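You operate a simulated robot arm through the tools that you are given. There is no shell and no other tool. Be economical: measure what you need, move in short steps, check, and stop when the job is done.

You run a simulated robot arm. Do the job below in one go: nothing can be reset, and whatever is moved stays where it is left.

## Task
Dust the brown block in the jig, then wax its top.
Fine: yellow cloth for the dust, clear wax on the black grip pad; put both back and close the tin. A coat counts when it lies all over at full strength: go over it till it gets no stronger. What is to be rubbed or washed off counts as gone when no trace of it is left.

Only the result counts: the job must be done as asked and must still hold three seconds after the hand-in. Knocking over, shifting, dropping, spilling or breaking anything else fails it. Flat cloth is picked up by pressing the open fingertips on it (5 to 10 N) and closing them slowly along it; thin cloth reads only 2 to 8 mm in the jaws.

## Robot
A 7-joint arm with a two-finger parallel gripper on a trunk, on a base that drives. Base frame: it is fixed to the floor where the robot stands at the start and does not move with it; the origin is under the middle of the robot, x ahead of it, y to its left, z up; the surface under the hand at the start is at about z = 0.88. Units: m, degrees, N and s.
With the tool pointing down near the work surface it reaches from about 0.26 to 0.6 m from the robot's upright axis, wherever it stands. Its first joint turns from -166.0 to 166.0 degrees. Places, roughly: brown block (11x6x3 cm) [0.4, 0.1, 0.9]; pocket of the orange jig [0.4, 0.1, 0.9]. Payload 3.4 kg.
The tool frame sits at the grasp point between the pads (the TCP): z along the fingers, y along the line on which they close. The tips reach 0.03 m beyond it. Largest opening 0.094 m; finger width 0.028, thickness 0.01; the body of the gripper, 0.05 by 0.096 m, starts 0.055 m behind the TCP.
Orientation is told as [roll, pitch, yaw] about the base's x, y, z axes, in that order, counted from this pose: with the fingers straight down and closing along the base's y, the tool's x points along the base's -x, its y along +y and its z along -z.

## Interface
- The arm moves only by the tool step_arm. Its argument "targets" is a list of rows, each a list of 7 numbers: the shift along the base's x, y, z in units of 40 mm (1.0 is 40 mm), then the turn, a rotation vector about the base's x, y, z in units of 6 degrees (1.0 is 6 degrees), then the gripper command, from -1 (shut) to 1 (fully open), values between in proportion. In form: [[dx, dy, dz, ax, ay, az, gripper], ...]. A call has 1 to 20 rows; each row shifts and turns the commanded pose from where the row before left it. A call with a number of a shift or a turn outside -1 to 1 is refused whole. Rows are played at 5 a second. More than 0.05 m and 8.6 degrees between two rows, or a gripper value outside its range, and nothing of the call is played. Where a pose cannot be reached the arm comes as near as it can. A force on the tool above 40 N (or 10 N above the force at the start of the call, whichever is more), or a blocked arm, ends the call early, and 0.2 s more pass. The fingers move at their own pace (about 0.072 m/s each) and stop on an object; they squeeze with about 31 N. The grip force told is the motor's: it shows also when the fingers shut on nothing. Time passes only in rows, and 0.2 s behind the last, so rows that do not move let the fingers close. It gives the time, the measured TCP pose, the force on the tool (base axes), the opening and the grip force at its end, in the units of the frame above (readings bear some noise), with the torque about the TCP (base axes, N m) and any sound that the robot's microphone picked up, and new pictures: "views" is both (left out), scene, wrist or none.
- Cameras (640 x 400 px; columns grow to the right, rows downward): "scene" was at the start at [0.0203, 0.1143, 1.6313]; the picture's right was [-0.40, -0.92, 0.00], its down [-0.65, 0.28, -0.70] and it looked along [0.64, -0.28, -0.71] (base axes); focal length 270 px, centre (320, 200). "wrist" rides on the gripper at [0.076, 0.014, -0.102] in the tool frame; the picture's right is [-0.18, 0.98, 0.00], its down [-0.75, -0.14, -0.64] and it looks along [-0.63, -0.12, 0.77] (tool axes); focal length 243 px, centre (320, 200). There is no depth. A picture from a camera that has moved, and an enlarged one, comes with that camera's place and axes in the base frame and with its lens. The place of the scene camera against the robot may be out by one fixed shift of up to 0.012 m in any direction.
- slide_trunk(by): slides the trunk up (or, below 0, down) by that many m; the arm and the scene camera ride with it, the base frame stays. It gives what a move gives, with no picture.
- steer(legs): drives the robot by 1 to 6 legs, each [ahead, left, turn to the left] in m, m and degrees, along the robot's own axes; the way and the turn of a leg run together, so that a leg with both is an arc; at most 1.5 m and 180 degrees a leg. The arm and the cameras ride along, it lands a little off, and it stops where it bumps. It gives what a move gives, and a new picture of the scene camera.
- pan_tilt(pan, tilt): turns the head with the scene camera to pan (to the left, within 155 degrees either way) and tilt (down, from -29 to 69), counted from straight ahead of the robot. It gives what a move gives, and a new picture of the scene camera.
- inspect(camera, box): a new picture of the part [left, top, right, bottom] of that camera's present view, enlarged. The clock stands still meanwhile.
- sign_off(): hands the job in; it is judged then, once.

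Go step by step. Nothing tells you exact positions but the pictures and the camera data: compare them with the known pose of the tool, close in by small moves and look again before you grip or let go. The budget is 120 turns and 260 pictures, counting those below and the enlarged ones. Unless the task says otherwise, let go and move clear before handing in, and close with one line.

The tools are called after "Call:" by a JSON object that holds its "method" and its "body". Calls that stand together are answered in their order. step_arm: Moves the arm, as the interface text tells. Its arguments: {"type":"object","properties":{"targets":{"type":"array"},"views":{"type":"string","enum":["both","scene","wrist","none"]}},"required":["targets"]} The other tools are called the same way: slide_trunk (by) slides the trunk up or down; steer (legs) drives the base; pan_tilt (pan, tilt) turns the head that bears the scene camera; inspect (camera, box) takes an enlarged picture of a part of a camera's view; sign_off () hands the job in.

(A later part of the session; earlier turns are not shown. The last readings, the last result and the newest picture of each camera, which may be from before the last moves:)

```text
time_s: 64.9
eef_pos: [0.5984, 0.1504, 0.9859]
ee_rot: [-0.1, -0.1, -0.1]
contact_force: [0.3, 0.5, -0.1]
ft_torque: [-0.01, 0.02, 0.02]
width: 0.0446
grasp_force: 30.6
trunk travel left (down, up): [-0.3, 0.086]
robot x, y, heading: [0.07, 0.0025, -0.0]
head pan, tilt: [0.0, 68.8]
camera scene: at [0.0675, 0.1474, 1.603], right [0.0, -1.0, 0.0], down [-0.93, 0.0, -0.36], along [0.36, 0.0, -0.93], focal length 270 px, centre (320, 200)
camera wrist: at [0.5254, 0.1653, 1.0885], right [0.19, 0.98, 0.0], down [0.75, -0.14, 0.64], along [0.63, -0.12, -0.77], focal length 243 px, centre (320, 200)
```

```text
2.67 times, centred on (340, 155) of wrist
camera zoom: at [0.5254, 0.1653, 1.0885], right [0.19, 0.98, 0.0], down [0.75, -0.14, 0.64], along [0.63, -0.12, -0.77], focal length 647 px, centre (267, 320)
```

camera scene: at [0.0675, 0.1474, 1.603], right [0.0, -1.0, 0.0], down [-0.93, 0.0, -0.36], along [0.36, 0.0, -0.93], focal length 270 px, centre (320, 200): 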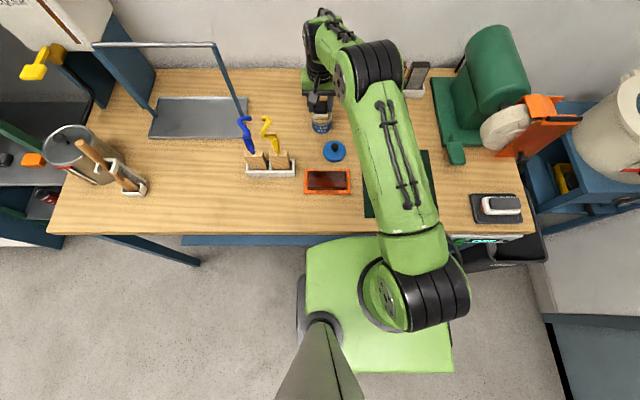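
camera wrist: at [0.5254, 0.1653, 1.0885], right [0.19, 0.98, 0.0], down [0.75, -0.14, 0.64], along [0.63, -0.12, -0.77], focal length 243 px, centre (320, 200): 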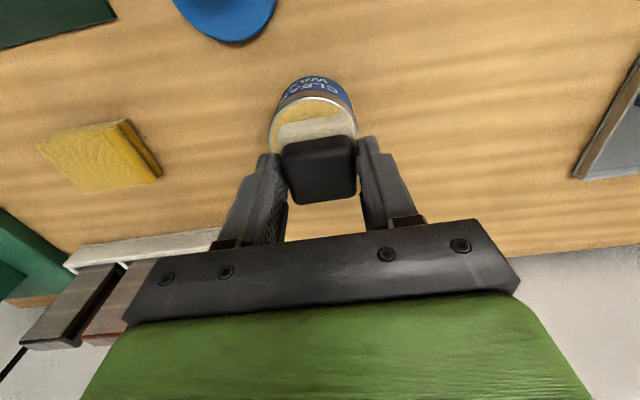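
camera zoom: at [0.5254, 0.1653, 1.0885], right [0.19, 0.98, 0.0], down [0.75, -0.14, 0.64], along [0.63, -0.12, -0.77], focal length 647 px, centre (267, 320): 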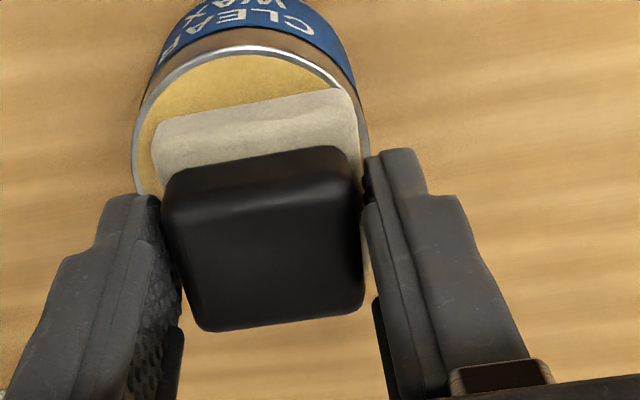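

Pad is ~4 mm off in y and ~4 mm in x; I correct and lower to touch the wax.

Call:
{"method": "step_arm", "body": {"targets": [[0.1, -0.1, -0.1, 0, 0, 0, -1], [0, 0, -0.08, 0, 0, 0, -1], [0, 0, 0, 0, 0, 0, -1]], "views": "none"}}

Call:
{"method": "step_arm", "body": {"targets": [[0, 0, -0.05, 0, 0, 0, -1], [0, 0, 0, 0, 0, 0, -1]], "views": "none"}}

Call:
{"method": "step_arm", "body": {"targets": [[0, 0, -0.04, 0, 0, 0, -1], [0, 0, 0, 0, 0, 0, -1]], "views": "none"}}

```text
time_s: 65.7
eef_pos: [0.6063, 0.1455, 0.9809]
ee_rot: [0.1, 0.1, -0.1]
contact_force: [0.2, -0.1, 0.3]
ft_torque: [-0.01, 0.03, -0.02]
width: 0.0445
grasp_force: 31.2
trunk travel left (down, up): [-0.3, 0.086]
robot x, y, heading: [0.0632, -0.0015, -0.3]
head pan, tilt: [0.0, 68.8]
```

```text
time_s: 66.3
eef_pos: [0.6053, 0.1455, 0.9805]
ee_rot: [0.1, 0.0, -0.1]
contact_force: [-0.2, -0.5, 7.2]
ft_torque: [0.04, 0.1, -0.01]
width: 0.0444
grasp_force: 31.4
trunk travel left (down, up): [-0.3, 0.086]
robot x, y, heading: [0.0647, -0.0018, 0.2]
head pan, tilt: [0.0, 68.8]
```

```text
time_s: 66.9
eef_pos: [0.6061, 0.1454, 0.9796]
ee_rot: [0.0, -0.1, -0.1]
contact_force: [-1.3, 0.6, 16.0]
ft_torque: [0.02, 0.19, 0.0]
width: 0.0446
grasp_force: 30.8
trunk travel left (down, up): [-0.3, 0.086]
robot x, y, heading: [0.0647, -0.001, -0.2]
head pan, tilt: [0.0, 68.8]
```

Contact on the wax with 16 N. I do a few small light rubs to load the pad.

Call:
{"method": "step_arm", "body": {"targets": [[0, 0, 0.015, 0, 0, 0, -1], [0, 0.1, 0, 0, 0, 0, -1], [0, -0.2, 0, 0, 0, 0, -1], [0, 0.1, 0, 0, 0, 0, -1], [-0.1, 0, 0, 0, 0, 0, -1], [0.1, 0, 0, 0, 0, 0, -1], [0, 0, 0, 0, 0, 0, -1]], "views": "none"}}

Call:
{"method": "inspect", "body": {"camera": "scene", "box": [270, 80, 366, 140]}}

```text
time_s: 68.5
eef_pos: [0.606, 0.145, 0.981]
ee_rot: [0.0, 0.1, -0.1]
contact_force: [-4.0, 1.0, 15.3]
ft_torque: [0.08, 0.14, 0.01]
width: 0.0448
grasp_force: 31.2
trunk travel left (down, up): [-0.3, 0.086]
robot x, y, heading: [0.0655, -0.0032, -0.0]
head pan, tilt: [0.0, 68.8]
```

```text
6.67 times, centred on (318, 110) of scene
camera zoom: at [0.0652, 0.1465, 1.6031], right [0.0, -1.0, 0.0], down [-0.93, 0.0, -0.36], along [0.36, 0.0, -0.93], focal length 1799 px, centre (333, 800)
```

zoom: 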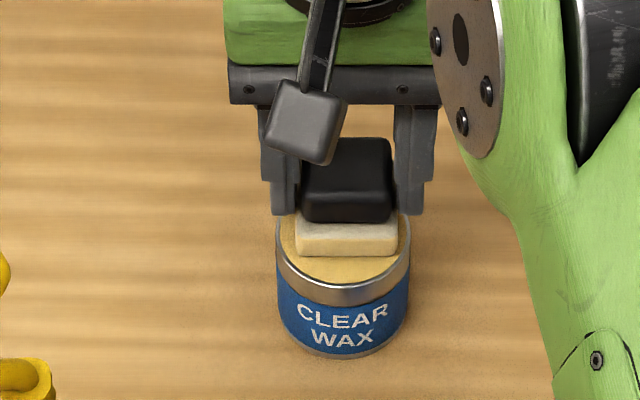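

The pad's lower face has turned wax-coloured and the tin has not moved. I carry it to the block and lower to just above.

Call:
{"method": "step_arm", "body": {"targets": [[0, 0, 0.5, 0, 0, 0, -1], [0, 0, 0.5, 0, 0, 0, -1], [-0.875, -0.07, 0, 0, 0, 0, -1], [-0.875, -0.07, 0, 0, 0, 0, -1], [-0.875, -0.07, 0, 0, 0, 0, -1], [-0.875, -0.07, 0, 0, 0, 0, -1], [-0.875, -0.07, 0, 0, 0, 0, -1], [-0.875, -0.08, 0, 0, 0, 0, -1], [0, 0, -0.8, 0, 0, 0, -1], [0, 0, -0.75, 0, 0, 0, -1], [0, 0, 0, 0, 0, 0, -1]]}}

Call:
{"method": "inspect", "body": {"camera": "scene", "box": [282, 140, 378, 200]}}

```text
time_s: 70.9
eef_pos: [0.3973, 0.1286, 0.956]
ee_rot: [-0.1, 0.0, -0.1]
contact_force: [0.4, -0.1, 0.5]
ft_torque: [-0.01, 0.03, -0.02]
width: 0.0445
grasp_force: 30.7
trunk travel left (down, up): [-0.3, 0.086]
robot x, y, heading: [0.0652, 0.0011, -0.2]
head pan, tilt: [0.0, 68.8]
camera scene: at [0.0678, 0.1468, 1.6031], right [0.0, -1.0, 0.0], down [-0.93, 0.0, -0.36], along [0.36, 0.0, -0.93], focal length 270 px, centre (320, 200)
camera wrist: at [0.3229, 0.1437, 1.059], right [0.19, 0.98, 0.0], down [0.75, -0.14, 0.64], along [0.63, -0.12, -0.77], focal length 243 px, centre (320, 200)
```

scene: 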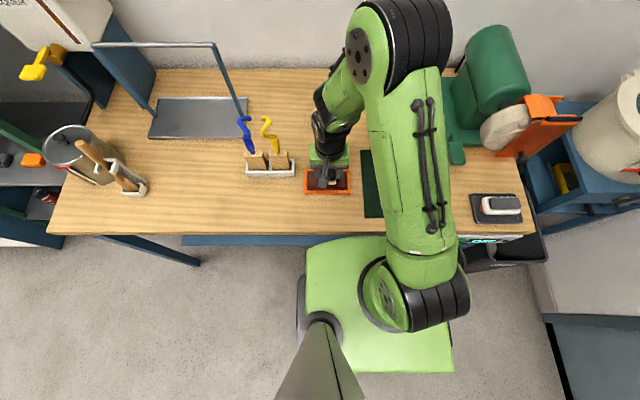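
wrist: 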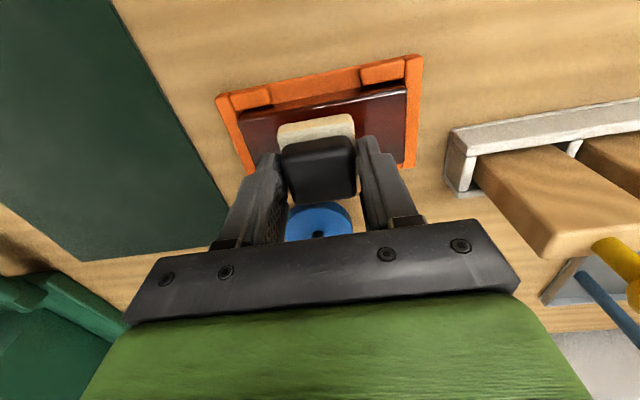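

```text
6.67 times, centred on (330, 170) of scene
camera zoom: at [0.0678, 0.1468, 1.6031], right [0.0, -1.0, 0.0], down [-0.93, 0.0, -0.36], along [0.36, 0.0, -0.93], focal length 1799 px, centre (253, 400)
```

zoom: 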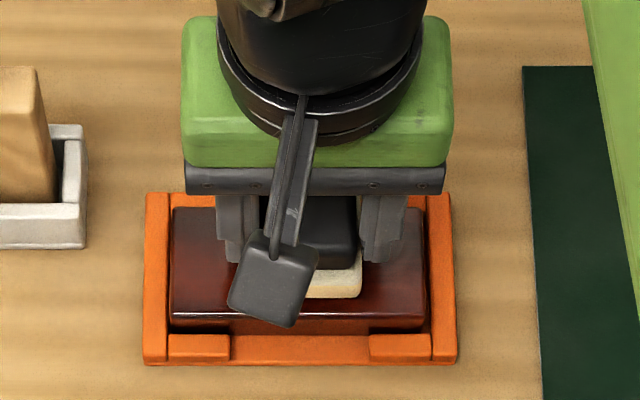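

Well centred. Lowering to contact.

Call:
{"method": "step_arm", "body": {"targets": [[0, 0, -0.06, 0, 0, 0, -1], [0, 0, 0, 0, 0, 0, -1]], "views": "none"}}

Call:
{"method": "step_arm", "body": {"targets": [[0, 0, -0.04, 0, 0, 0, -1], [0, 0, 0, 0, 0, 0, -1]], "views": "none"}}

Call:
{"method": "step_arm", "body": {"targets": [[0, 0, -0.03, 0, 0, 0, -1], [0, 0, 0, 0, 0, 0, -1]], "views": "none"}}

```text
time_s: 71.5
eef_pos: [0.3975, 0.1292, 0.9535]
ee_rot: [0.0, 0.2, -0.1]
contact_force: [-0.1, 0.0, -0.5]
ft_torque: [-0.02, -0.03, 0.0]
width: 0.0443
grasp_force: 31.0
trunk travel left (down, up): [-0.3, 0.086]
robot x, y, heading: [0.0663, 0.001, -0.0]
head pan, tilt: [0.0, 68.8]
```

```text
time_s: 72.1
eef_pos: [0.3976, 0.1283, 0.9522]
ee_rot: [0.0, 0.1, -0.1]
contact_force: [-0.4, 0.6, -1.0]
ft_torque: [-0.01, 0.0, -0.03]
width: 0.0446
grasp_force: 30.9
trunk travel left (down, up): [-0.3, 0.086]
robot x, y, heading: [0.0638, -0.0007, -0.1]
head pan, tilt: [0.0, 68.8]
```

```text
time_s: 72.7
eef_pos: [0.3982, 0.1299, 0.9503]
ee_rot: [-0.1, 0.1, -0.1]
contact_force: [-0.1, -1.6, -0.1]
ft_torque: [0.0, 0.01, -0.02]
width: 0.0445
grasp_force: 30.9
trunk travel left (down, up): [-0.3, 0.086]
robot x, y, heading: [0.0645, 0.0003, 0.2]
head pan, tilt: [0.0, 68.8]
```

Call:
{"method": "step_arm", "body": {"targets": [[0, 0, -0.025, 0, 0, 0, -1], [0, 0, 0, 0, 0, 0, -1]], "views": "none"}}

Call:
{"method": "step_arm", "body": {"targets": [[0, 0, -0.015, 0, 0, 0, -1], [0, 0, 0, 0, 0, 0, -1]], "views": "none"}}

```text
time_s: 73.3
eef_pos: [0.3986, 0.1299, 0.9512]
ee_rot: [0.0, 0.0, -0.1]
contact_force: [0.1, 0.4, 0.1]
ft_torque: [-0.02, -0.03, -0.01]
width: 0.0446
grasp_force: 31.1
trunk travel left (down, up): [-0.3, 0.086]
robot x, y, heading: [0.0661, 0.0002, -0.0]
head pan, tilt: [0.0, 68.8]
```

```text
time_s: 73.9
eef_pos: [0.399, 0.1303, 0.9499]
ee_rot: [-0.1, 0.1, -0.1]
contact_force: [0.7, -0.6, 0.1]
ft_torque: [0.03, -0.01, 0.03]
width: 0.0446
grasp_force: 31.2
trunk travel left (down, up): [-0.3, 0.086]
robot x, y, heading: [0.0684, -0.0003, -0.1]
head pan, tilt: [0.0, 68.8]
```

Call:
{"method": "step_arm", "body": {"targets": [[0, 0, -0.02, 0, 0, 0, -1], [0, 0, 0, 0, 0, 0, -1]], "views": "none"}}

Call:
{"method": "step_arm", "body": {"targets": [[0, 0, -0.015, 0, 0, 0, -1], [0, 0, 0, 0, 0, 0, -1]], "views": "none"}}

Call:
{"method": "step_arm", "body": {"targets": [[0, 0, -0.01, 0, 0, 0, -1], [0, 0, 0, 0, 0, 0, -1]], "views": "none"}}

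```text
time_s: 74.5
eef_pos: [0.3979, 0.1295, 0.949]
ee_rot: [0.0, 0.0, -0.2]
contact_force: [-0.5, 0.8, 11.9]
ft_torque: [-0.02, -0.04, 0.03]
width: 0.0446
grasp_force: 30.9
trunk travel left (down, up): [-0.3, 0.086]
robot x, y, heading: [0.0664, 0.0036, -0.1]
head pan, tilt: [0.0, 68.8]
```

```text
time_s: 75.1
eef_pos: [0.3971, 0.1299, 0.9488]
ee_rot: [0.0, -0.1, -0.1]
contact_force: [0.7, 2.7, 27.0]
ft_torque: [-0.04, -0.03, -0.01]
width: 0.0445
grasp_force: 31.2
trunk travel left (down, up): [-0.3, 0.086]
robot x, y, heading: [0.0678, -0.0004, -0.1]
head pan, tilt: [0.0, 68.8]
```

```text
time_s: 75.7
eef_pos: [0.3986, 0.1288, 0.9481]
ee_rot: [0.1, -0.1, -0.1]
contact_force: [4.1, 4.7, 37.6]
ft_torque: [0.14, -0.18, 0.02]
width: 0.0448
grasp_force: 30.8
trunk travel left (down, up): [-0.3, 0.086]
robot x, y, heading: [0.0658, 0.0025, 0.1]
head pan, tilt: [0.0, 68.8]
```

Too firm; I ease 0.8 mm to about 12 N and spread along the first lane.

Call:
{"method": "step_arm", "body": {"targets": [[0, 0, 0.02, 0, 0, 0, -1], [-0.03, -0.22, 0, 0, 0, 0, -1], [0, -0.22, 0, 0, 0, 0, -1], [0, -0.22, 0, 0, 0, 0, -1], [0, -0.22, 0, 0, 0, 0, -1], [0, 0.22, 0, 0, 0, 0, -1], [0, 0.22, 0, 0, 0, 0, -1], [0, 0.22, 0, 0, 0, 0, -1], [0, 0.22, 0, 0, 0, 0, -1], [0, 0.22, 0, 0, 0, 0, -1], [0, 0.22, 0, 0, 0, 0, -1], [0, 0.22, 0, 0, 0, 0, -1], [0, 0.22, 0, 0, 0, 0, -1], [0, 0, 0, 0, 0, 0, -1]], "views": "none"}}

Call:
{"method": "inspect", "body": {"camera": "scene", "box": [282, 140, 378, 200]}}

```text
time_s: 78.7
eef_pos: [0.3982, 0.164, 0.9496]
ee_rot: [0.1, 0.2, 0.0]
contact_force: [-0.5, -5.2, 13.5]
ft_torque: [-0.34, -0.01, -0.03]
width: 0.0445
grasp_force: 30.5
trunk travel left (down, up): [-0.3, 0.086]
robot x, y, heading: [0.0697, 0.0017, -0.0]
head pan, tilt: [0.0, 68.8]
```

```text
6.67 times, centred on (330, 170) of scene
camera zoom: at [0.0667, 0.1454, 1.6032], right [0.0, -1.0, 0.0], down [-0.93, 0.0, -0.36], along [0.36, 0.0, -0.93], focal length 1799 px, centre (253, 400)
```

zoom: 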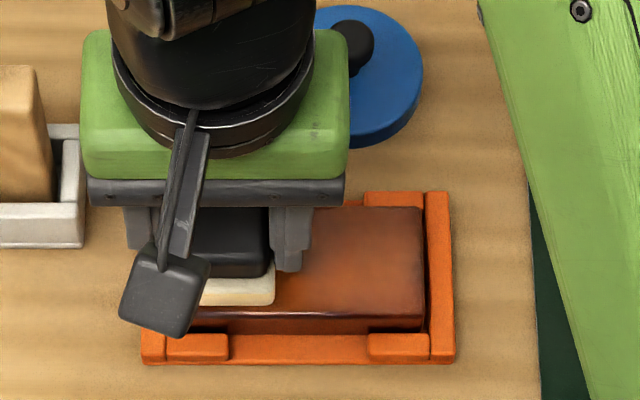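

Wax is going on visibly (amber sheen). I continue with the near lane, then the far lane.

Call:
{"method": "step_arm", "body": {"targets": [[-0.17, 0, 0, 0, 0, 0, -1], [-0.17, 0, 0, 0, 0, 0, -1], [0, -0.22, 0, 0, 0, 0, -1], [0, -0.22, 0, 0, 0, 0, -1], [0, -0.22, 0, 0, 0, 0, -1], [0, -0.22, 0, 0, 0, 0, -1], [0, -0.22, 0, 0, 0, 0, -1], [0, -0.22, 0, 0, 0, 0, -1], [0, -0.22, 0, 0, 0, 0, -1], [0, -0.22, 0, 0, 0, 0, -1], [0, 0, 0, 0, 0, 0, -1]], "views": "none"}}

```text
time_s: 81.1
eef_pos: [0.3841, 0.0931, 0.9486]
ee_rot: [-0.2, 0.0, -0.1]
contact_force: [-0.2, 0.0, -0.1]
ft_torque: [-0.02, -0.01, 0.0]
width: 0.0448
grasp_force: 31.0
trunk travel left (down, up): [-0.3, 0.086]
robot x, y, heading: [0.0641, -0.0029, -0.2]
head pan, tilt: [0.0, 68.8]
```

Contact was lost near the end of that lane; I lower slightly and repeat it backwards.

Call:
{"method": "step_arm", "body": {"targets": [[0, 0, -0.02, 0, 0, 0, -1], [0, 0, 0, 0, 0, 0, -1]], "views": "none"}}

Call:
{"method": "step_arm", "body": {"targets": [[0, 0.22, 0, 0, 0, 0, -1], [0, 0.22, 0, 0, 0, 0, -1], [0, 0.22, 0, 0, 0, 0, -1], [0, 0.22, 0, 0, 0, 0, -1]], "views": "none"}}

```text
time_s: 81.7
eef_pos: [0.3836, 0.0941, 0.9486]
ee_rot: [0.1, 0.0, -0.2]
contact_force: [-0.2, 0.0, -0.5]
ft_torque: [-0.02, 0.01, 0.02]
width: 0.0447
grasp_force: 30.9
trunk travel left (down, up): [-0.3, 0.086]
robot x, y, heading: [0.063, 0.0014, -0.2]
head pan, tilt: [0.0, 68.8]
```

```text
time_s: 82.7
eef_pos: [0.382, 0.1278, 0.9485]
ee_rot: [-0.1, 0.2, -0.1]
contact_force: [-0.3, -2.0, 4.2]
ft_torque: [-0.07, 0.0, -0.05]
width: 0.0445
grasp_force: 31.3
trunk travel left (down, up): [-0.3, 0.086]
robot x, y, heading: [0.062, 0.0022, -0.1]
head pan, tilt: [0.0, 68.8]
```

Call:
{"method": "step_arm", "body": {"targets": [[0, 0, -0.018, 0, 0, 0, -1], [0, -0.22, 0, 0, 0, 0, -1], [0, -0.22, 0, 0, 0, 0, -1], [0, -0.22, 0, 0, 0, 0, -1], [0, -0.22, 0, 0, 0, 0, -1], [0, 0, 0, 0, 0, 0, -1]], "views": "none"}}

Call:
{"method": "step_arm", "body": {"targets": [[0, 0, -0.01, 0, 0, 0, -1], [0, 0, 0, 0, 0, 0, -1]], "views": "none"}}

```text
time_s: 84.1
eef_pos: [0.383, 0.0919, 0.9497]
ee_rot: [-0.1, 0.1, -0.1]
contact_force: [-0.7, 0.3, 3.1]
ft_torque: [0.1, -0.01, 0.01]
width: 0.0446
grasp_force: 31.3
trunk travel left (down, up): [-0.3, 0.086]
robot x, y, heading: [0.0648, -0.0023, -0.2]
head pan, tilt: [0.0, 68.8]
```

```text
time_s: 84.7
eef_pos: [0.3837, 0.0925, 0.9478]
ee_rot: [-0.2, 0.0, -0.1]
contact_force: [0.0, 0.3, 13.5]
ft_torque: [0.01, -0.05, 0.03]
width: 0.0447
grasp_force: 30.6
trunk travel left (down, up): [-0.3, 0.086]
robot x, y, heading: [0.0691, 0.0014, -0.0]
head pan, tilt: [0.0, 68.8]
```

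Good contact now (13 N). I run the near lane up to high y, easing slightly midway.

Call:
{"method": "step_arm", "body": {"targets": [[0, 0.22, 0, 0, 0, 0, -1], [0, 0.22, 0, 0, 0, 0, -1], [0, 0.22, 0, 0, 0, 0, -1], [0, 0.22, 0, 0, 0, 0, -1], [0, 0.22, 0.005, 0, 0, 0, -1], [0, 0.22, 0.005, 0, 0, 0, -1], [0, 0.22, 0, 0, 0, 0, -1], [0, 0.22, 0, 0, 0, 0, -1], [0, 0, 0, 0, 0, 0, -1]], "views": "none"}}

Call:
{"method": "inspect", "body": {"camera": "scene", "box": [282, 140, 378, 200]}}

```text
time_s: 86.7
eef_pos: [0.381, 0.1662, 0.9488]
ee_rot: [0.1, 0.3, 0.0]
contact_force: [-0.7, -2.6, 5.7]
ft_torque: [-0.09, -0.03, -0.07]
width: 0.0446
grasp_force: 31.3
trunk travel left (down, up): [-0.3, 0.086]
robot x, y, heading: [0.0667, 0.0014, -0.1]
head pan, tilt: [0.0, 68.8]
```

```text
6.67 times, centred on (330, 170) of scene
camera zoom: at [0.0674, 0.1462, 1.6031], right [0.0, -1.0, 0.0], down [-0.93, 0.0, -0.36], along [0.36, 0.0, -0.93], focal length 1799 px, centre (253, 400)
```

zoom: 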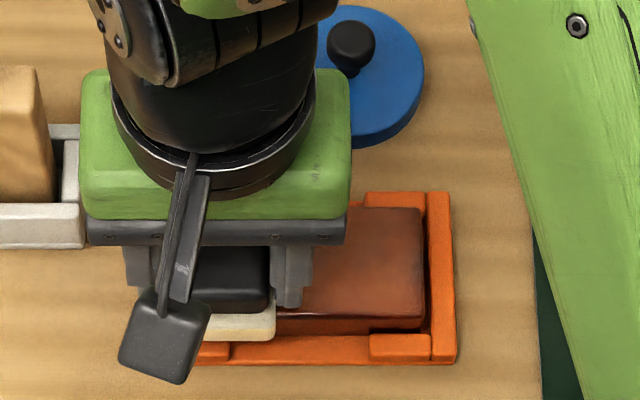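

Near half shows an even amber coat. Now the far lane.

Call:
{"method": "step_arm", "body": {"targets": [[0.19, 0, -0.005, 0, 0, 0, -1], [0.19, 0, 0, 0, 0, 0, -1], [0.19, 0, 0, 0, 0, 0, -1], [0.19, 0, 0, 0, 0, 0, -1], [0, -0.22, 0, 0, 0, 0, -1], [0, -0.22, 0, 0, 0, 0, -1], [0, -0.22, 0, 0, 0, 0, -1], [0, -0.22, 0, 0, 0, 0, -1], [0, 0, 0, 0, 0, 0, -1]], "views": "none"}}

Call:
{"method": "step_arm", "body": {"targets": [[0, -0.22, -0.005, 0, 0, 0, -1], [0, -0.22, -0.005, 0, 0, 0, -1], [0, -0.22, 0, 0, 0, 0, -1], [0, -0.22, 0, 0, 0, 0, -1], [0, 0, 0, 0, 0, 0, -1]], "views": "none"}}

```text
time_s: 88.7
eef_pos: [0.4125, 0.129, 0.9489]
ee_rot: [-0.2, 0.2, -0.1]
contact_force: [-1.1, 4.3, 8.4]
ft_torque: [0.22, 0.08, -0.07]
width: 0.0443
grasp_force: 30.7
trunk travel left (down, up): [-0.3, 0.086]
robot x, y, heading: [0.066, -0.0006, -0.0]
head pan, tilt: [0.0, 68.8]
```

```text
time_s: 89.9
eef_pos: [0.4143, 0.0926, 0.9484]
ee_rot: [0.1, 0.0, -0.1]
contact_force: [0.6, 6.3, 14.7]
ft_torque: [0.34, 0.08, -0.05]
width: 0.0448
grasp_force: 31.0
trunk travel left (down, up): [-0.3, 0.086]
robot x, y, heading: [0.0667, 0.001, 0.1]
head pan, tilt: [0.0, 68.8]
```

Call:
{"method": "step_arm", "body": {"targets": [[0, 0.22, 0, 0, 0, 0, -1], [0, 0.22, 0, 0, 0, 0, -1], [0, 0.22, 0, 0, 0, 0, -1], [0, 0.22, 0, 0, 0, 0, -1], [0, 0.22, 0, 0, 0, 0, -1], [0, 0.22, 0, 0, 0, 0, -1], [0, 0.22, 0, 0, 0, 0, -1], [0, 0.22, 0, 0, 0, 0, -1], [-0.19, 0, 0, 0, 0, 0, -1], [-0.19, 0, 0, 0, 0, 0, -1]], "views": "none"}}

Call:
{"method": "step_arm", "body": {"targets": [[0, -0.22, 0, 0, 0, 0, -1], [0, -0.22, 0, 0, 0, 0, -1], [0, -0.22, 0, 0, 0, 0, -1], [0, -0.22, 0, 0, 0, 0, -1], [0, -0.22, -0.005, 0, 0, 0, -1], [0, -0.22, 0, 0, 0, 0, -1], [0, -0.22, 0, 0, 0, 0, -1], [0, -0.22, 0, 0, 0, 0, -1], [0, 0, 0, 0, 0, 0, -1]], "views": "none"}}

Call:
{"method": "inspect", "body": {"camera": "scene", "box": [282, 140, 378, 200]}}

```text
time_s: 92.1
eef_pos: [0.3988, 0.1643, 0.9473]
ee_rot: [0.1, -0.1, -0.1]
contact_force: [7.7, 1.4, 19.4]
ft_torque: [-0.07, -0.29, 0.02]
width: 0.0445
grasp_force: 31.2
trunk travel left (down, up): [-0.3, 0.086]
robot x, y, heading: [0.0674, -0.002, -0.0]
head pan, tilt: [0.0, 68.8]
```

```text
time_s: 94.1
eef_pos: [0.3977, 0.0943, 0.9468]
ee_rot: [-0.1, 0.0, -0.1]
contact_force: [1.1, 9.4, 24.7]
ft_torque: [0.52, 0.05, 0.03]
width: 0.0445
grasp_force: 31.0
trunk travel left (down, up): [-0.3, 0.086]
robot x, y, heading: [0.0639, 0.0008, -0.0]
head pan, tilt: [0.0, 68.8]
```

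```text
6.67 times, centred on (330, 170) of scene
camera zoom: at [0.0659, 0.1484, 1.6029], right [0.0, -1.0, 0.0], down [-0.93, 0.0, -0.36], along [0.36, 0.0, -0.93], focal length 1799 px, centre (253, 400)
```

zoom: 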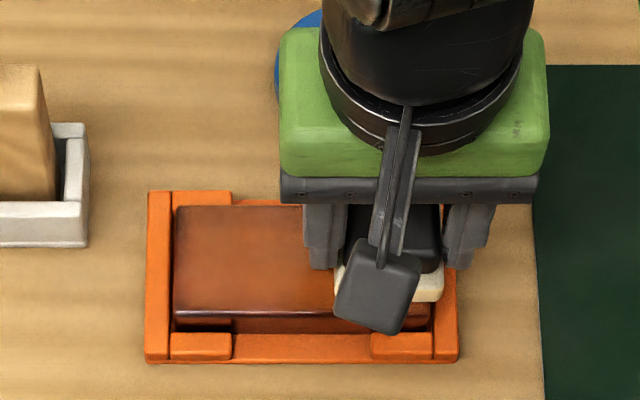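

Coat builds. I lift and move aside to look at the whole top.

Call:
{"method": "step_arm", "body": {"targets": [[0, 0, 0.6, 0, 0, 0, -1], [0.2, 0, 0.9, 0, 0, 0, -1], [0.9, 0.1, 0.4, 0, 0, 0, -1], [0.9, 0.2, 0, 0, 0, 0, -1], [0.9, 0.2, 0, 0, 0, 0, -1], [0.9, 0.2, 0, 0, 0, 0, -1]], "views": "none"}}

Call:
{"method": "inspect", "body": {"camera": "scene", "box": [290, 150, 370, 200]}}

```text
time_s: 95.5
eef_pos: [0.5514, 0.1234, 1.0248]
ee_rot: [-0.1, 0.2, 0.0]
contact_force: [0.6, -0.4, 0.1]
ft_torque: [0.01, 0.01, -0.02]
width: 0.0448
grasp_force: 30.9
trunk travel left (down, up): [-0.3, 0.086]
robot x, y, heading: [0.0614, 0.0008, -0.1]
head pan, tilt: [0.0, 68.8]
```

```text
8.00 times, centred on (330, 175) of scene
camera zoom: at [0.0693, 0.1475, 1.603], right [0.0, -1.0, 0.0], down [-0.93, 0.0, -0.36], along [0.36, 0.0, -0.93], focal length 2158 px, centre (240, 400)
```

zoom: 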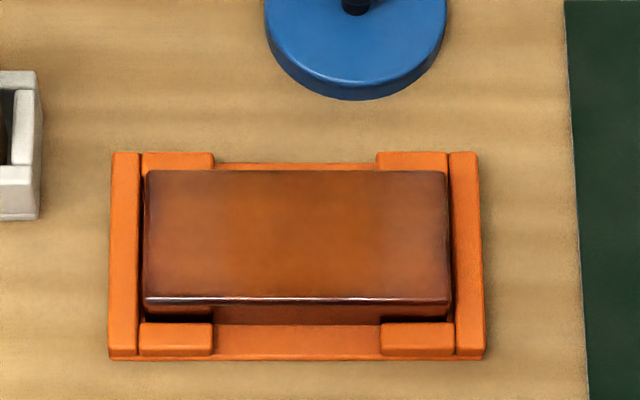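

Centre is coated but the short ends are weaker. I reload the pad with wax and do more passes with overhang at the ends.

Call:
{"method": "step_arm", "body": {"targets": [[0.68, 0.27, 0, 0, 0, 0, -1], [0.67, 0.28, 0, 0, 0, 0, -1], [0, 0, -0.8, 0, 0, 0, -1], [0, 0, -0.25, 0, 0, 0, -1], [0, 0, 0, 0, 0, 0, -1]], "views": "none"}}

Call:
{"method": "inspect", "body": {"camera": "scene", "box": [270, 80, 366, 140]}}

Call:
{"method": "step_arm", "body": {"targets": [[0, 0, -0.06, 0, 0, 0, -1], [0, 0, 0, 0, 0, 0, -1]], "views": "none"}}

```text
time_s: 96.7
eef_pos: [0.6041, 0.143, 0.981]
ee_rot: [0.0, 0.1, -0.1]
contact_force: [0.0, 0.0, 0.0]
ft_torque: [-0.02, -0.01, 0.0]
width: 0.0446
grasp_force: 31.2
trunk travel left (down, up): [-0.3, 0.086]
robot x, y, heading: [0.0679, 0.002, -0.1]
head pan, tilt: [0.0, 68.8]
```

```text
6.67 times, centred on (318, 110) of scene
camera zoom: at [0.0679, 0.1468, 1.6031], right [0.0, -1.0, 0.0], down [-0.93, 0.0, -0.36], along [0.36, 0.0, -0.93], focal length 1799 px, centre (333, 800)
```

zoom: 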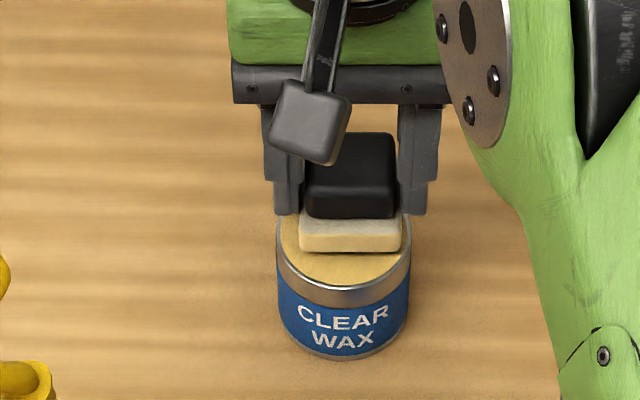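

```text
time_s: 97.3
eef_pos: [0.604, 0.1422, 0.9794]
ee_rot: [0.0, 0.1, -0.1]
contact_force: [0.8, 0.2, -0.7]
ft_torque: [0.0, 0.02, 0.01]
width: 0.0447
grasp_force: 31.0
trunk travel left (down, up): [-0.3, 0.086]
robot x, y, heading: [0.0669, 0.0012, -0.1]
head pan, tilt: [0.0, 68.8]
```

Call:
{"method": "step_arm", "body": {"targets": [[0, 0.07, -0.03, 0, 0, 0, -1], [0, 0, 0, 0, 0, 0, -1]], "views": "none"}}

Call:
{"method": "step_arm", "body": {"targets": [[0, 0, -0.02, 0, 0, 0, -1], [0, 0, 0, 0, 0, 0, -1]], "views": "none"}}

```text
time_s: 97.9
eef_pos: [0.6044, 0.1457, 0.9776]
ee_rot: [-0.1, 0.0, -0.1]
contact_force: [0.9, -0.7, 2.2]
ft_torque: [-0.05, -0.01, -0.04]
width: 0.0447
grasp_force: 30.7
trunk travel left (down, up): [-0.3, 0.086]
robot x, y, heading: [0.0663, 0.0023, -0.0]
head pan, tilt: [0.0, 68.8]
```

```text
time_s: 98.5
eef_pos: [0.6033, 0.1468, 0.9774]
ee_rot: [0.0, 0.0, -0.1]
contact_force: [1.7, -1.6, 7.6]
ft_torque: [-0.06, -0.03, 0.01]
width: 0.0444
grasp_force: 30.8
trunk travel left (down, up): [-0.3, 0.086]
robot x, y, heading: [0.0675, 0.0018, -0.0]
head pan, tilt: [0.0, 68.8]
```

Contact 8 N; small rub, then back to the block's low-y end.

Call:
{"method": "step_arm", "body": {"targets": [[0, 0.1, -0.01, 0, 0, 0, -1], [0, -0.2, 0, 0, 0, 0, -1], [0, 0.1, 0, 0, 0, 0, -1], [0.1, 0, 0, 0, 0, 0, -1], [-0.1, 0, 0, 0, 0, 0, -1], [0, 0, 0.5, 0, 0, 0, -1], [0, 0, 0.6, 0, 0, 0, -1], [-0.87, -0.24, 0, 0, 0, 0, -1], [-0.87, -0.24, 0, 0, 0, 0, -1], [-0.87, -0.24, 0, 0, 0, 0, -1], [-0.87, -0.24, 0, 0, 0, 0, -1], [-0.87, -0.24, 0, 0, 0, 0, -1], [-0.85, -0.24, 0, 0, 0, 0, -1], [0, 0, -0.8, 0, 0, 0, -1], [0, 0, -0.8, 0, 0, 0, -1], [0, 0, 0, 0, 0, 0, -1]], "views": "none"}}

Call:
{"method": "step_arm", "body": {"targets": [[0, 0, -0.06, 0, 0, 0, -1], [0, 0, 0, 0, 0, 0, -1]], "views": "none"}}

```text
time_s: 101.9
eef_pos: [0.3962, 0.0872, 0.9557]
ee_rot: [-0.1, 0.1, 0.0]
contact_force: [-0.2, 0.4, -1.2]
ft_torque: [-0.01, -0.01, 0.03]
width: 0.0446
grasp_force: 30.7
trunk travel left (down, up): [-0.3, 0.086]
robot x, y, heading: [0.0667, 0.0032, -0.1]
head pan, tilt: [0.0, 68.8]
```

```text
time_s: 102.5
eef_pos: [0.3965, 0.0887, 0.954]
ee_rot: [0.0, 0.1, -0.1]
contact_force: [1.1, 0.7, -0.6]
ft_torque: [0.02, -0.02, -0.02]
width: 0.0444
grasp_force: 30.8
trunk travel left (down, up): [-0.3, 0.086]
robot x, y, heading: [0.063, 0.0037, -0.1]
head pan, tilt: [0.0, 68.8]
```

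Call:
{"method": "step_arm", "body": {"targets": [[0, 0, -0.08, 0, 0, 0, -1], [0, 0, -0.05, 0, 0, 0, -1], [0, 0, 0, 0, 0, 0, -1]], "views": "none"}}

Call:
{"method": "step_arm", "body": {"targets": [[0, 0, -0.03, 0, 0, 0, -1], [0, 0, 0, 0, 0, 0, -1]], "views": "none"}}

```text
time_s: 103.3
eef_pos: [0.3972, 0.0877, 0.9487]
ee_rot: [-0.2, 0.0, -0.2]
contact_force: [0.1, 0.4, -0.7]
ft_torque: [-0.01, -0.02, -0.01]
width: 0.0448
grasp_force: 30.7
trunk travel left (down, up): [-0.3, 0.086]
robot x, y, heading: [0.0664, -0.0012, -0.3]
head pan, tilt: [0.0, 68.8]
```

```text
time_s: 103.9
eef_pos: [0.3964, 0.0877, 0.9476]
ee_rot: [-0.1, 0.0, -0.1]
contact_force: [1.5, 0.0, 1.4]
ft_torque: [0.01, -0.05, -0.02]
width: 0.0446
grasp_force: 30.7
trunk travel left (down, up): [-0.3, 0.086]
robot x, y, heading: [0.0667, -0.0003, -0.3]
head pan, tilt: [0.0, 68.8]
```

Call:
{"method": "step_arm", "body": {"targets": [[0, 0, -0.017, 0, 0, 0, -1], [-0.22, 0, 0, 0, 0, 0, -1], [-0.22, 0, 0, 0, 0, 0, -1], [0.22, 0, 0, 0, 0, 0, -1], [0.22, 0, 0, 0, 0, 0, -1], [0.22, 0, 0, 0, 0, 0, -1], [0.22, 0, 0, 0, 0, 0, -1], [0, 0, 0, 0, 0, 0, -1]], "views": "none"}}

Call:
{"method": "step_arm", "body": {"targets": [[0, 0.22, 0, 0, 0, 0, -1], [0, 0.22, 0, 0, 0, 0, -1], [0, 0.22, 0, 0, 0, 0, -1], [0, 0.22, 0, 0, 0, 0, -1], [0, 0.22, 0, 0, 0, 0, -1], [0, 0.22, 0, 0, 0, 0, -1], [0, 0.22, 0, 0, 0, 0, -1], [0, 0.22, 0, 0, 0, 0, -1], [0, 0.22, 0, 0, 0, 0, -1], [0, 0, 0, 0, 0, 0, -1]], "views": "none"}}

```text
time_s: 105.2
eef_pos: [0.3927, 0.0874, 0.9458]
ee_rot: [0.0, 0.4, 0.1]
contact_force: [-7.4, -1.3, 24.3]
ft_torque: [-0.03, -0.02, 0.04]
width: 0.0444
grasp_force: 31.1
trunk travel left (down, up): [-0.3, 0.086]
robot x, y, heading: [0.0685, 0.0006, -0.0]
head pan, tilt: [0.0, 68.8]
stopped in row 6: the force on the tool passed its limit at 44 N (the readings are from after the stop); the commanded pose is now the measured one
```

```text
time_s: 105.8
eef_pos: [0.3948, 0.0987, 0.9472]
ee_rot: [-0.6, 0.2, -0.3]
contact_force: [-4.6, -7.0, 22.7]
ft_torque: [-0.11, 0.19, 0.03]
width: 0.0448
grasp_force: 30.7
trunk travel left (down, up): [-0.3, 0.086]
robot x, y, heading: [0.0646, -0.0003, -0.1]
head pan, tilt: [0.0, 68.8]
stopped in row 3: the force on the tool passed its limit at 41 N (the readings are from after the stop); the commanded pose is now the measured one
```

Force too high; I ease off, straighten the tilt, and re-establish light contact.

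Call:
{"method": "step_arm", "body": {"targets": [[0, 0, 0.03, 0.09, -0.02, 0.04, -1], [0, 0, 0, 0, 0, 0, -1]], "views": "none"}}

Call:
{"method": "inspect", "body": {"camera": "scene", "box": [282, 140, 378, 200]}}

```text
time_s: 106.4
eef_pos: [0.3968, 0.1002, 0.947]
ee_rot: [0.2, 0.0, -0.1]
contact_force: [-0.6, -2.6, 4.7]
ft_torque: [-0.27, 0.03, -0.02]
width: 0.0445
grasp_force: 31.0
trunk travel left (down, up): [-0.3, 0.086]
robot x, y, heading: [0.0669, 0.0002, -0.1]
head pan, tilt: [0.0, 68.8]
```

```text
6.67 times, centred on (330, 170) of scene
camera zoom: at [0.067, 0.1458, 1.603], right [0.0, -1.0, 0.0], down [-0.93, 0.0, -0.36], along [0.36, 0.0, -0.93], focal length 1799 px, centre (253, 400)
```

zoom: 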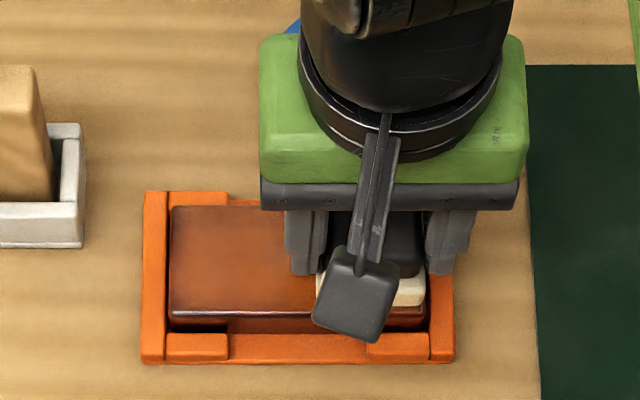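

Call:
{"method": "step_arm", "body": {"targets": [[0, -0.15, -0.005, -0.03, 0, 0, -1], [0, -0.15, 0, 0, 0, 0, -1], [-0.15, 0, 0, 0, 0, 0, -1], [-0.15, 0, 0, 0, 0, 0, -1], [0.15, 0, 0, 0, 0, 0, -1], [0.15, 0, 0, 0, 0, 0, -1], [0.15, 0, 0, 0, 0, 0, -1], [0.15, 0, 0, 0, 0, 0, -1], [0, 0, 0, 0, 0, 0, -1]], "views": "none"}}

Call:
{"method": "step_arm", "body": {"targets": [[0, 0.2, 0, 0, 0, 0, -1], [0, 0.2, 0, 0, 0, 0, -1], [0, 0.2, 0, 0, 0, 0, -1], [0, 0.2, 0, 0, 0, 0, -1], [0, 0.2, 0, 0, 0, 0, -1], [0, 0, 0, 0, 0, 0, -1]], "views": "none"}}

```text
time_s: 108.4
eef_pos: [0.4073, 0.0884, 0.9461]
ee_rot: [-0.1, 0.0, 0.0]
contact_force: [-5.1, 0.0, 12.3]
ft_torque: [-0.02, 0.25, 0.03]
width: 0.0443
grasp_force: 31.1
trunk travel left (down, up): [-0.3, 0.086]
robot x, y, heading: [0.0634, 0.0022, -0.2]
head pan, tilt: [0.0, 68.8]
```

```text
time_s: 109.8
eef_pos: [0.4089, 0.1278, 0.9474]
ee_rot: [0.0, 0.1, 0.1]
contact_force: [0.3, -0.1, -0.4]
ft_torque: [-0.02, 0.03, -0.02]
width: 0.0446
grasp_force: 31.3
trunk travel left (down, up): [-0.3, 0.086]
robot x, y, heading: [0.0661, -0.0008, 0.1]
head pan, tilt: [0.0, 68.8]
```

Call:
{"method": "step_arm", "body": {"targets": [[0, 0, -0.018, 0, 0, 0, -1], [0, 0, 0, 0, 0, 0, -1]], "views": "none"}}

Call:
{"method": "step_arm", "body": {"targets": [[0.07, 0.2, 0, 0, 0, 0, -1], [0, 0.2, 0, 0, 0, 0, -1], [0, 0.2, 0, 0, 0, 0, -1], [0, 0.2, 0, 0, 0, 0, -1], [0, 0.2, 0, 0, 0, 0, -1], [0, 0, 0, 0, 0, 0, -1]], "views": "none"}}

```text
time_s: 110.4
eef_pos: [0.4081, 0.1287, 0.9464]
ee_rot: [0.0, 0.1, -0.1]
contact_force: [2.6, 0.9, 10.9]
ft_torque: [-0.06, -0.02, 0.04]
width: 0.0445
grasp_force: 30.8
trunk travel left (down, up): [-0.3, 0.086]
robot x, y, heading: [0.0682, -0.0006, -0.2]
head pan, tilt: [0.0, 68.8]
```

```text
time_s: 111.8
eef_pos: [0.4106, 0.1661, 0.9469]
ee_rot: [-0.1, -0.1, -0.1]
contact_force: [0.7, -8.0, 20.4]
ft_torque: [-0.46, 0.07, 0.02]
width: 0.0445
grasp_force: 30.6
trunk travel left (down, up): [-0.3, 0.086]
robot x, y, heading: [0.0667, -0.0004, -0.1]
head pan, tilt: [0.0, 68.8]
```

Good at the high-y end. I ease slightly, go out a bit further and stroke across x there, then sweep the near lane back.

Call:
{"method": "step_arm", "body": {"targets": [[0, 0.12, 0.008, 0, 0, 0, -1], [-0.15, 0, 0, 0, 0, 0, -1], [-0.15, 0, 0, 0, 0, 0, -1], [-0.15, 0, 0, 0, 0, 0, -1], [-0.15, 0, 0, 0, 0, 0, -1], [-0.15, 0, 0, 0, 0, 0, -1], [0, 0, 0, 0, 0, 0, -1]], "views": "none"}}

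Call:
{"method": "step_arm", "body": {"targets": [[0, -0.2, 0, 0, 0, 0, -1], [0, -0.2, 0, 0, 0, 0, -1], [0, -0.2, 0, 0, 0, 0, -1], [0, -0.2, 0, 0, 0, 0, -1], [0, -0.2, 0, 0, 0, 0, -1], [0, 0, 0, 0, 0, 0, -1]], "views": "none"}}

```text
time_s: 113.4
eef_pos: [0.3809, 0.1746, 0.9475]
ee_rot: [-0.2, 0.3, 0.0]
contact_force: [0.6, 0.4, -0.7]
ft_torque: [0.01, 0.0, 0.03]
width: 0.0447
grasp_force: 30.7
trunk travel left (down, up): [-0.3, 0.086]
robot x, y, heading: [0.0666, 0.0008, -0.2]
head pan, tilt: [0.0, 68.8]
```

```text
time_s: 114.8
eef_pos: [0.3801, 0.1334, 0.9474]
ee_rot: [-0.2, 0.3, -0.1]
contact_force: [0.2, -0.2, 0.7]
ft_torque: [0.02, -0.02, 0.0]
width: 0.0445
grasp_force: 31.1
trunk travel left (down, up): [-0.3, 0.086]
robot x, y, heading: [0.0656, -0.0021, 0.1]
head pan, tilt: [0.0, 68.8]
```

Call:
{"method": "step_arm", "body": {"targets": [[0, 0, -0.018, 0.02, -0.03, 0, -1], [0, 0, 0, 0, 0, 0, -1]], "views": "none"}}

Call:
{"method": "step_arm", "body": {"targets": [[0, -0.2, 0, 0, 0, 0, -1], [0, -0.2, 0, 0, 0, 0, -1], [0, -0.2, 0, 0, 0, 0, -1], [0, -0.2, 0, 0, 0, 0, -1], [0, -0.2, 0, 0, 0, 0, -1], [0, 0, 0, 0, 0, 0, -1]], "views": "none"}}

```text
time_s: 115.4
eef_pos: [0.38, 0.1338, 0.9463]
ee_rot: [0.0, -0.1, -0.1]
contact_force: [-1.1, -0.2, 10.4]
ft_torque: [-0.03, 0.01, 0.01]
width: 0.0446
grasp_force: 31.2
trunk travel left (down, up): [-0.3, 0.086]
robot x, y, heading: [0.068, -0.0001, -0.1]
head pan, tilt: [0.0, 68.8]
```

```text
time_s: 116.4
eef_pos: [0.381, 0.1116, 0.945]
ee_rot: [0.6, -0.4, 0.2]
contact_force: [-3.8, 5.0, 18.6]
ft_torque: [-0.06, 0.16, -0.02]
width: 0.0444
grasp_force: 31.2
trunk travel left (down, up): [-0.3, 0.086]
robot x, y, heading: [0.0642, 0.0023, -0.2]
head pan, tilt: [0.0, 68.8]
stopped in row 4: the force on the tool passed its limit at 41 N (the readings are from after the stop); the commanded pose is now the measured one
```

Call:
{"method": "step_arm", "body": {"targets": [[0, 0, 0.025, -0.1, 0.07, -0.04, -1], [0, -0.2, 0, 0, 0, 0, -1], [0, -0.2, 0, 0, 0, 0, -1], [0, -0.15, 0, 0, 0, 0, -1], [0, 0, 0, 0, 0, 0, -1]], "views": "none"}}

Call:
{"method": "inspect", "body": {"camera": "scene", "box": [282, 140, 378, 200]}}

```text
time_s: 117.6
eef_pos: [0.3814, 0.0869, 0.9466]
ee_rot: [-0.4, 0.0, -0.2]
contact_force: [-0.8, 1.2, 4.0]
ft_torque: [0.15, -0.05, 0.03]
width: 0.0449
grasp_force: 31.1
trunk travel left (down, up): [-0.3, 0.086]
robot x, y, heading: [0.0648, -0.0003, -0.0]
head pan, tilt: [0.0, 68.8]
```

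```text
6.67 times, centred on (330, 170) of scene
camera zoom: at [0.0671, 0.1471, 1.603], right [0.0, -1.0, 0.0], down [-0.93, 0.0, -0.36], along [0.36, 0.0, -0.93], focal length 1799 px, centre (253, 400)
```

zoom: 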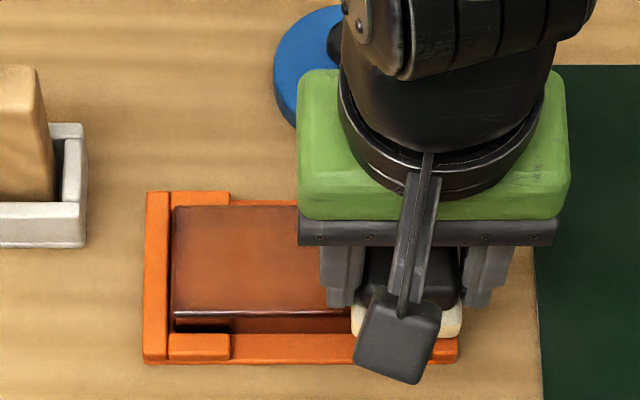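

I lift aside and check evenness.

Call:
{"method": "step_arm", "body": {"targets": [[0, 0, 0.6, 0.05, 0, 0.02, -1], [0.2, 0, 0.9, 0, 0, 0, -1], [0.9, 0.1, 0.4, 0, 0, 0, -1], [0.9, 0.2, 0, 0, 0, 0, -1], [0.9, 0.2, 0, 0, 0, 0, -1], [0.9, 0.2, 0, 0, 0, 0, -1]], "views": "none"}}

Call:
{"method": "inspect", "body": {"camera": "scene", "box": [290, 150, 370, 200]}}

```text
time_s: 119.0
eef_pos: [0.5381, 0.1177, 1.0265]
ee_rot: [0.1, 0.2, 0.0]
contact_force: [-0.5, 0.4, 0.0]
ft_torque: [0.01, 0.02, -0.02]
width: 0.0445
grasp_force: 31.2
trunk travel left (down, up): [-0.3, 0.086]
robot x, y, heading: [0.0648, 0.0003, -0.0]
head pan, tilt: [0.0, 68.8]
```

```text
8.00 times, centred on (330, 175) of scene
camera zoom: at [0.0689, 0.1473, 1.603], right [0.0, -1.0, 0.0], down [-0.93, 0.0, -0.36], along [0.36, 0.0, -0.93], focal length 2158 px, centre (240, 400)
```

zoom: 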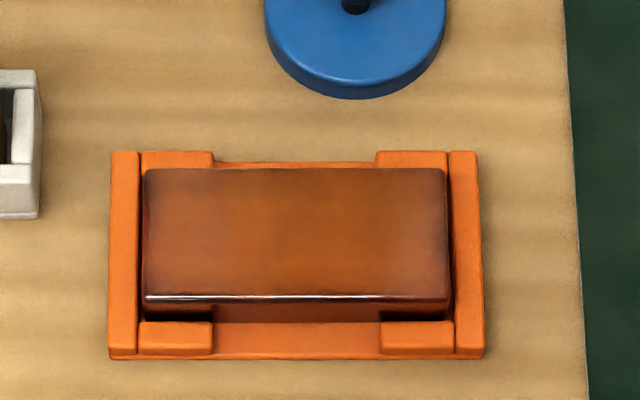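

Much more even; the rims at both ends and near edge are still a touch weaker. I reload once more and concentrate on the edges.

Call:
{"method": "step_arm", "body": {"targets": [[0.82, 0.34, 0, 0, -0.03, 0, -1], [0.82, 0.34, 0, 0, 0, 0, -1], [0, 0, -0.8, 0, 0, 0, -1], [0, 0, -0.38, 0, 0, 0, -1], [0, 0, 0, 0, 0, 0, -1]], "views": "none"}}

Call:
{"method": "step_arm", "body": {"targets": [[0, 0, -0.05, 0, 0, 0, -1], [0, 0, 0, 0, 0, 0, -1]], "views": "none"}}

```text
time_s: 120.2
eef_pos: [0.5986, 0.1427, 0.9771]
ee_rot: [0.2, -0.3, -0.1]
contact_force: [1.9, -0.6, 11.3]
ft_torque: [-0.05, 0.04, 0.02]
width: 0.0448
grasp_force: 31.2
trunk travel left (down, up): [-0.3, 0.086]
robot x, y, heading: [0.0607, 0.0007, -0.0]
head pan, tilt: [0.0, 68.8]
```

```text
time_s: 120.8
eef_pos: [0.5974, 0.142, 0.9767]
ee_rot: [0.3, -0.6, 0.0]
contact_force: [6.8, -0.6, 35.3]
ft_torque: [-0.08, 0.09, -0.07]
width: 0.0447
grasp_force: 31.3
trunk travel left (down, up): [-0.3, 0.086]
robot x, y, heading: [0.0636, -0.0025, -0.2]
head pan, tilt: [0.0, 68.8]
```

Pressed enough there. I ease, rub lightly, then carry to the block's low-y end.

Call:
{"method": "step_arm", "body": {"targets": [[0.05, 0.03, 0.04, 0, 0, 0, -1], [0.05, 0.05, 0, 0, 0, 0, -1], [0, -0.1, 0, 0, 0, 0, -1], [0, 0.1, 0, 0, 0, 0, -1], [0, 0, 0.5, 0, 0, 0, -1], [0, 0, 0.6, 0, 0, 0, -1], [-0.87, -0.24, 0, 0, 0, 0, -1], [-0.87, -0.24, 0, 0, 0, 0, -1], [-0.87, -0.24, 0, 0, 0, 0, -1], [-0.87, -0.24, 0, 0, 0, 0, -1], [-0.87, -0.24, 0, 0, 0, 0, -1], [-0.78, -0.24, 0, 0, 0, 0, -1], [0, 0, -0.8, 0, 0, 0, -1], [0, 0, -0.9, 0, 0, 0, -1], [0, 0, 0, 0, 0, 0, -1]], "views": "scene"}}

Call:
{"method": "inspect", "body": {"camera": "scene", "box": [282, 100, 378, 160]}}

```text
time_s: 124.0
eef_pos: [0.3971, 0.0871, 0.9487]
ee_rot: [0.1, -0.1, 0.0]
contact_force: [0.2, -0.2, 0.2]
ft_torque: [0.0, 0.0, 0.01]
width: 0.0448
grasp_force: 31.4
trunk travel left (down, up): [-0.3, 0.086]
robot x, y, heading: [0.0618, 0.0008, 0.1]
head pan, tilt: [0.0, 68.8]
camera scene: at [0.0671, 0.1468, 1.6031], right [0.0, -1.0, 0.0], down [-0.93, 0.0, -0.36], along [0.36, 0.0, -0.93], focal length 270 px, centre (320, 200)
```

scene: 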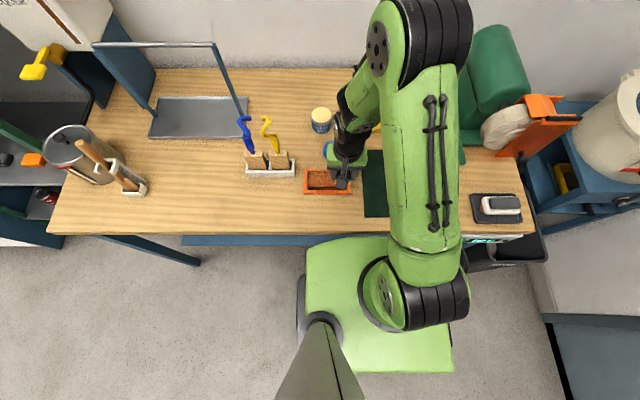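

```text
6.67 times, centred on (330, 130) of scene
camera zoom: at [0.0671, 0.1468, 1.6031], right [0.0, -1.0, 0.0], down [-0.93, 0.0, -0.36], along [0.36, 0.0, -0.93], focal length 1799 px, centre (253, 667)
```

zoom: 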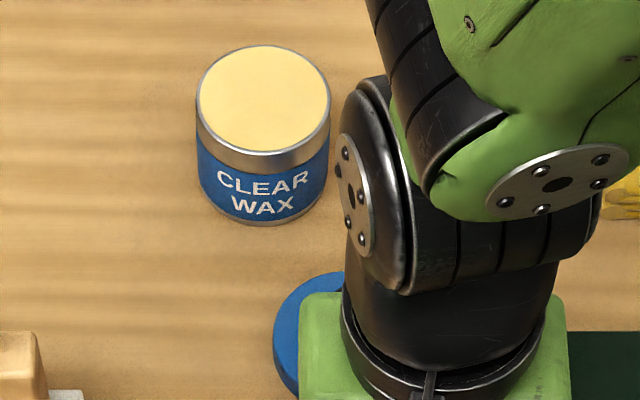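

Tin still in place. Lowering to contact at the low-y end.

Call:
{"method": "step_arm", "body": {"targets": [[0, 0, -0.04, 0, 0, 0, -1], [0, 0, 0, 0, 0, 0, -1]], "views": "none"}}

Call:
{"method": "step_arm", "body": {"targets": [[0, 0, -0.015, 0, 0, 0, -1], [0, 0, 0, 0, 0, 0, -1]], "views": "none"}}

```text
time_s: 124.6
eef_pos: [0.3985, 0.0874, 0.9484]
ee_rot: [0.2, 0.0, 0.0]
contact_force: [0.8, -0.3, -0.7]
ft_torque: [-0.02, 0.01, -0.01]
width: 0.0448
grasp_force: 30.9
trunk travel left (down, up): [-0.3, 0.086]
robot x, y, heading: [0.0674, -0.0054, -0.1]
head pan, tilt: [0.0, 68.8]
```

```text
time_s: 125.2
eef_pos: [0.3973, 0.0877, 0.947]
ee_rot: [0.1, -0.1, 0.0]
contact_force: [-0.7, 0.0, -1.0]
ft_torque: [0.0, 0.0, 0.0]
width: 0.0448
grasp_force: 30.9
trunk travel left (down, up): [-0.3, 0.086]
robot x, y, heading: [0.0662, 0.0017, -0.3]
head pan, tilt: [0.0, 68.8]
```

Call:
{"method": "step_arm", "body": {"targets": [[0, 0, -0.02, 0, 0, 0, -1], [0, 0, 0, 0, 0, 0, -1]], "views": "none"}}

Call:
{"method": "step_arm", "body": {"targets": [[0, 0, -0.012, 0, 0, 0, -1], [0, 0, 0, 0, 0, 0, -1]], "views": "none"}}

```text
time_s: 125.8
eef_pos: [0.3982, 0.0883, 0.9472]
ee_rot: [0.1, -0.1, -0.1]
contact_force: [0.1, -0.3, -0.9]
ft_torque: [0.02, 0.0, 0.03]
width: 0.0445
grasp_force: 30.5
trunk travel left (down, up): [-0.3, 0.086]
robot x, y, heading: [0.0672, 0.0019, 0.1]
head pan, tilt: [0.0, 68.8]
```

```text
time_s: 126.4
eef_pos: [0.3981, 0.0875, 0.9473]
ee_rot: [0.1, 0.0, 0.0]
contact_force: [0.8, -0.2, 0.2]
ft_torque: [0.01, -0.01, 0.04]
width: 0.0445
grasp_force: 30.9
trunk travel left (down, up): [-0.3, 0.086]
robot x, y, heading: [0.0641, 0.0008, -0.1]
head pan, tilt: [0.0, 68.8]
```

Call:
{"method": "step_arm", "body": {"targets": [[0, 0, -0.025, 0, 0, 0, -1], [0, 0, 0, 0, 0, 0, -1]], "views": "none"}}

Call:
{"method": "step_arm", "body": {"targets": [[0, 0, -0.012, 0, 0, 0, -1], [0, 0, 0, 0, 0, 0, -1]], "views": "none"}}

```text
time_s: 127.0
eef_pos: [0.3985, 0.089, 0.9456]
ee_rot: [0.2, -0.2, -0.1]
contact_force: [0.9, 0.6, 12.5]
ft_torque: [0.04, -0.03, 0.0]
width: 0.0446
grasp_force: 31.1
trunk travel left (down, up): [-0.3, 0.086]
robot x, y, heading: [0.0658, -0.0028, 0.1]
head pan, tilt: [0.0, 68.8]
```

```text
time_s: 127.6
eef_pos: [0.3973, 0.0885, 0.946]
ee_rot: [0.1, -0.2, 0.0]
contact_force: [0.3, -0.9, 22.5]
ft_torque: [0.02, 0.04, -0.01]
width: 0.0448
grasp_force: 31.3
trunk travel left (down, up): [-0.3, 0.086]
robot x, y, heading: [0.0643, -0.0002, -0.3]
head pan, tilt: [0.0, 68.8]
```

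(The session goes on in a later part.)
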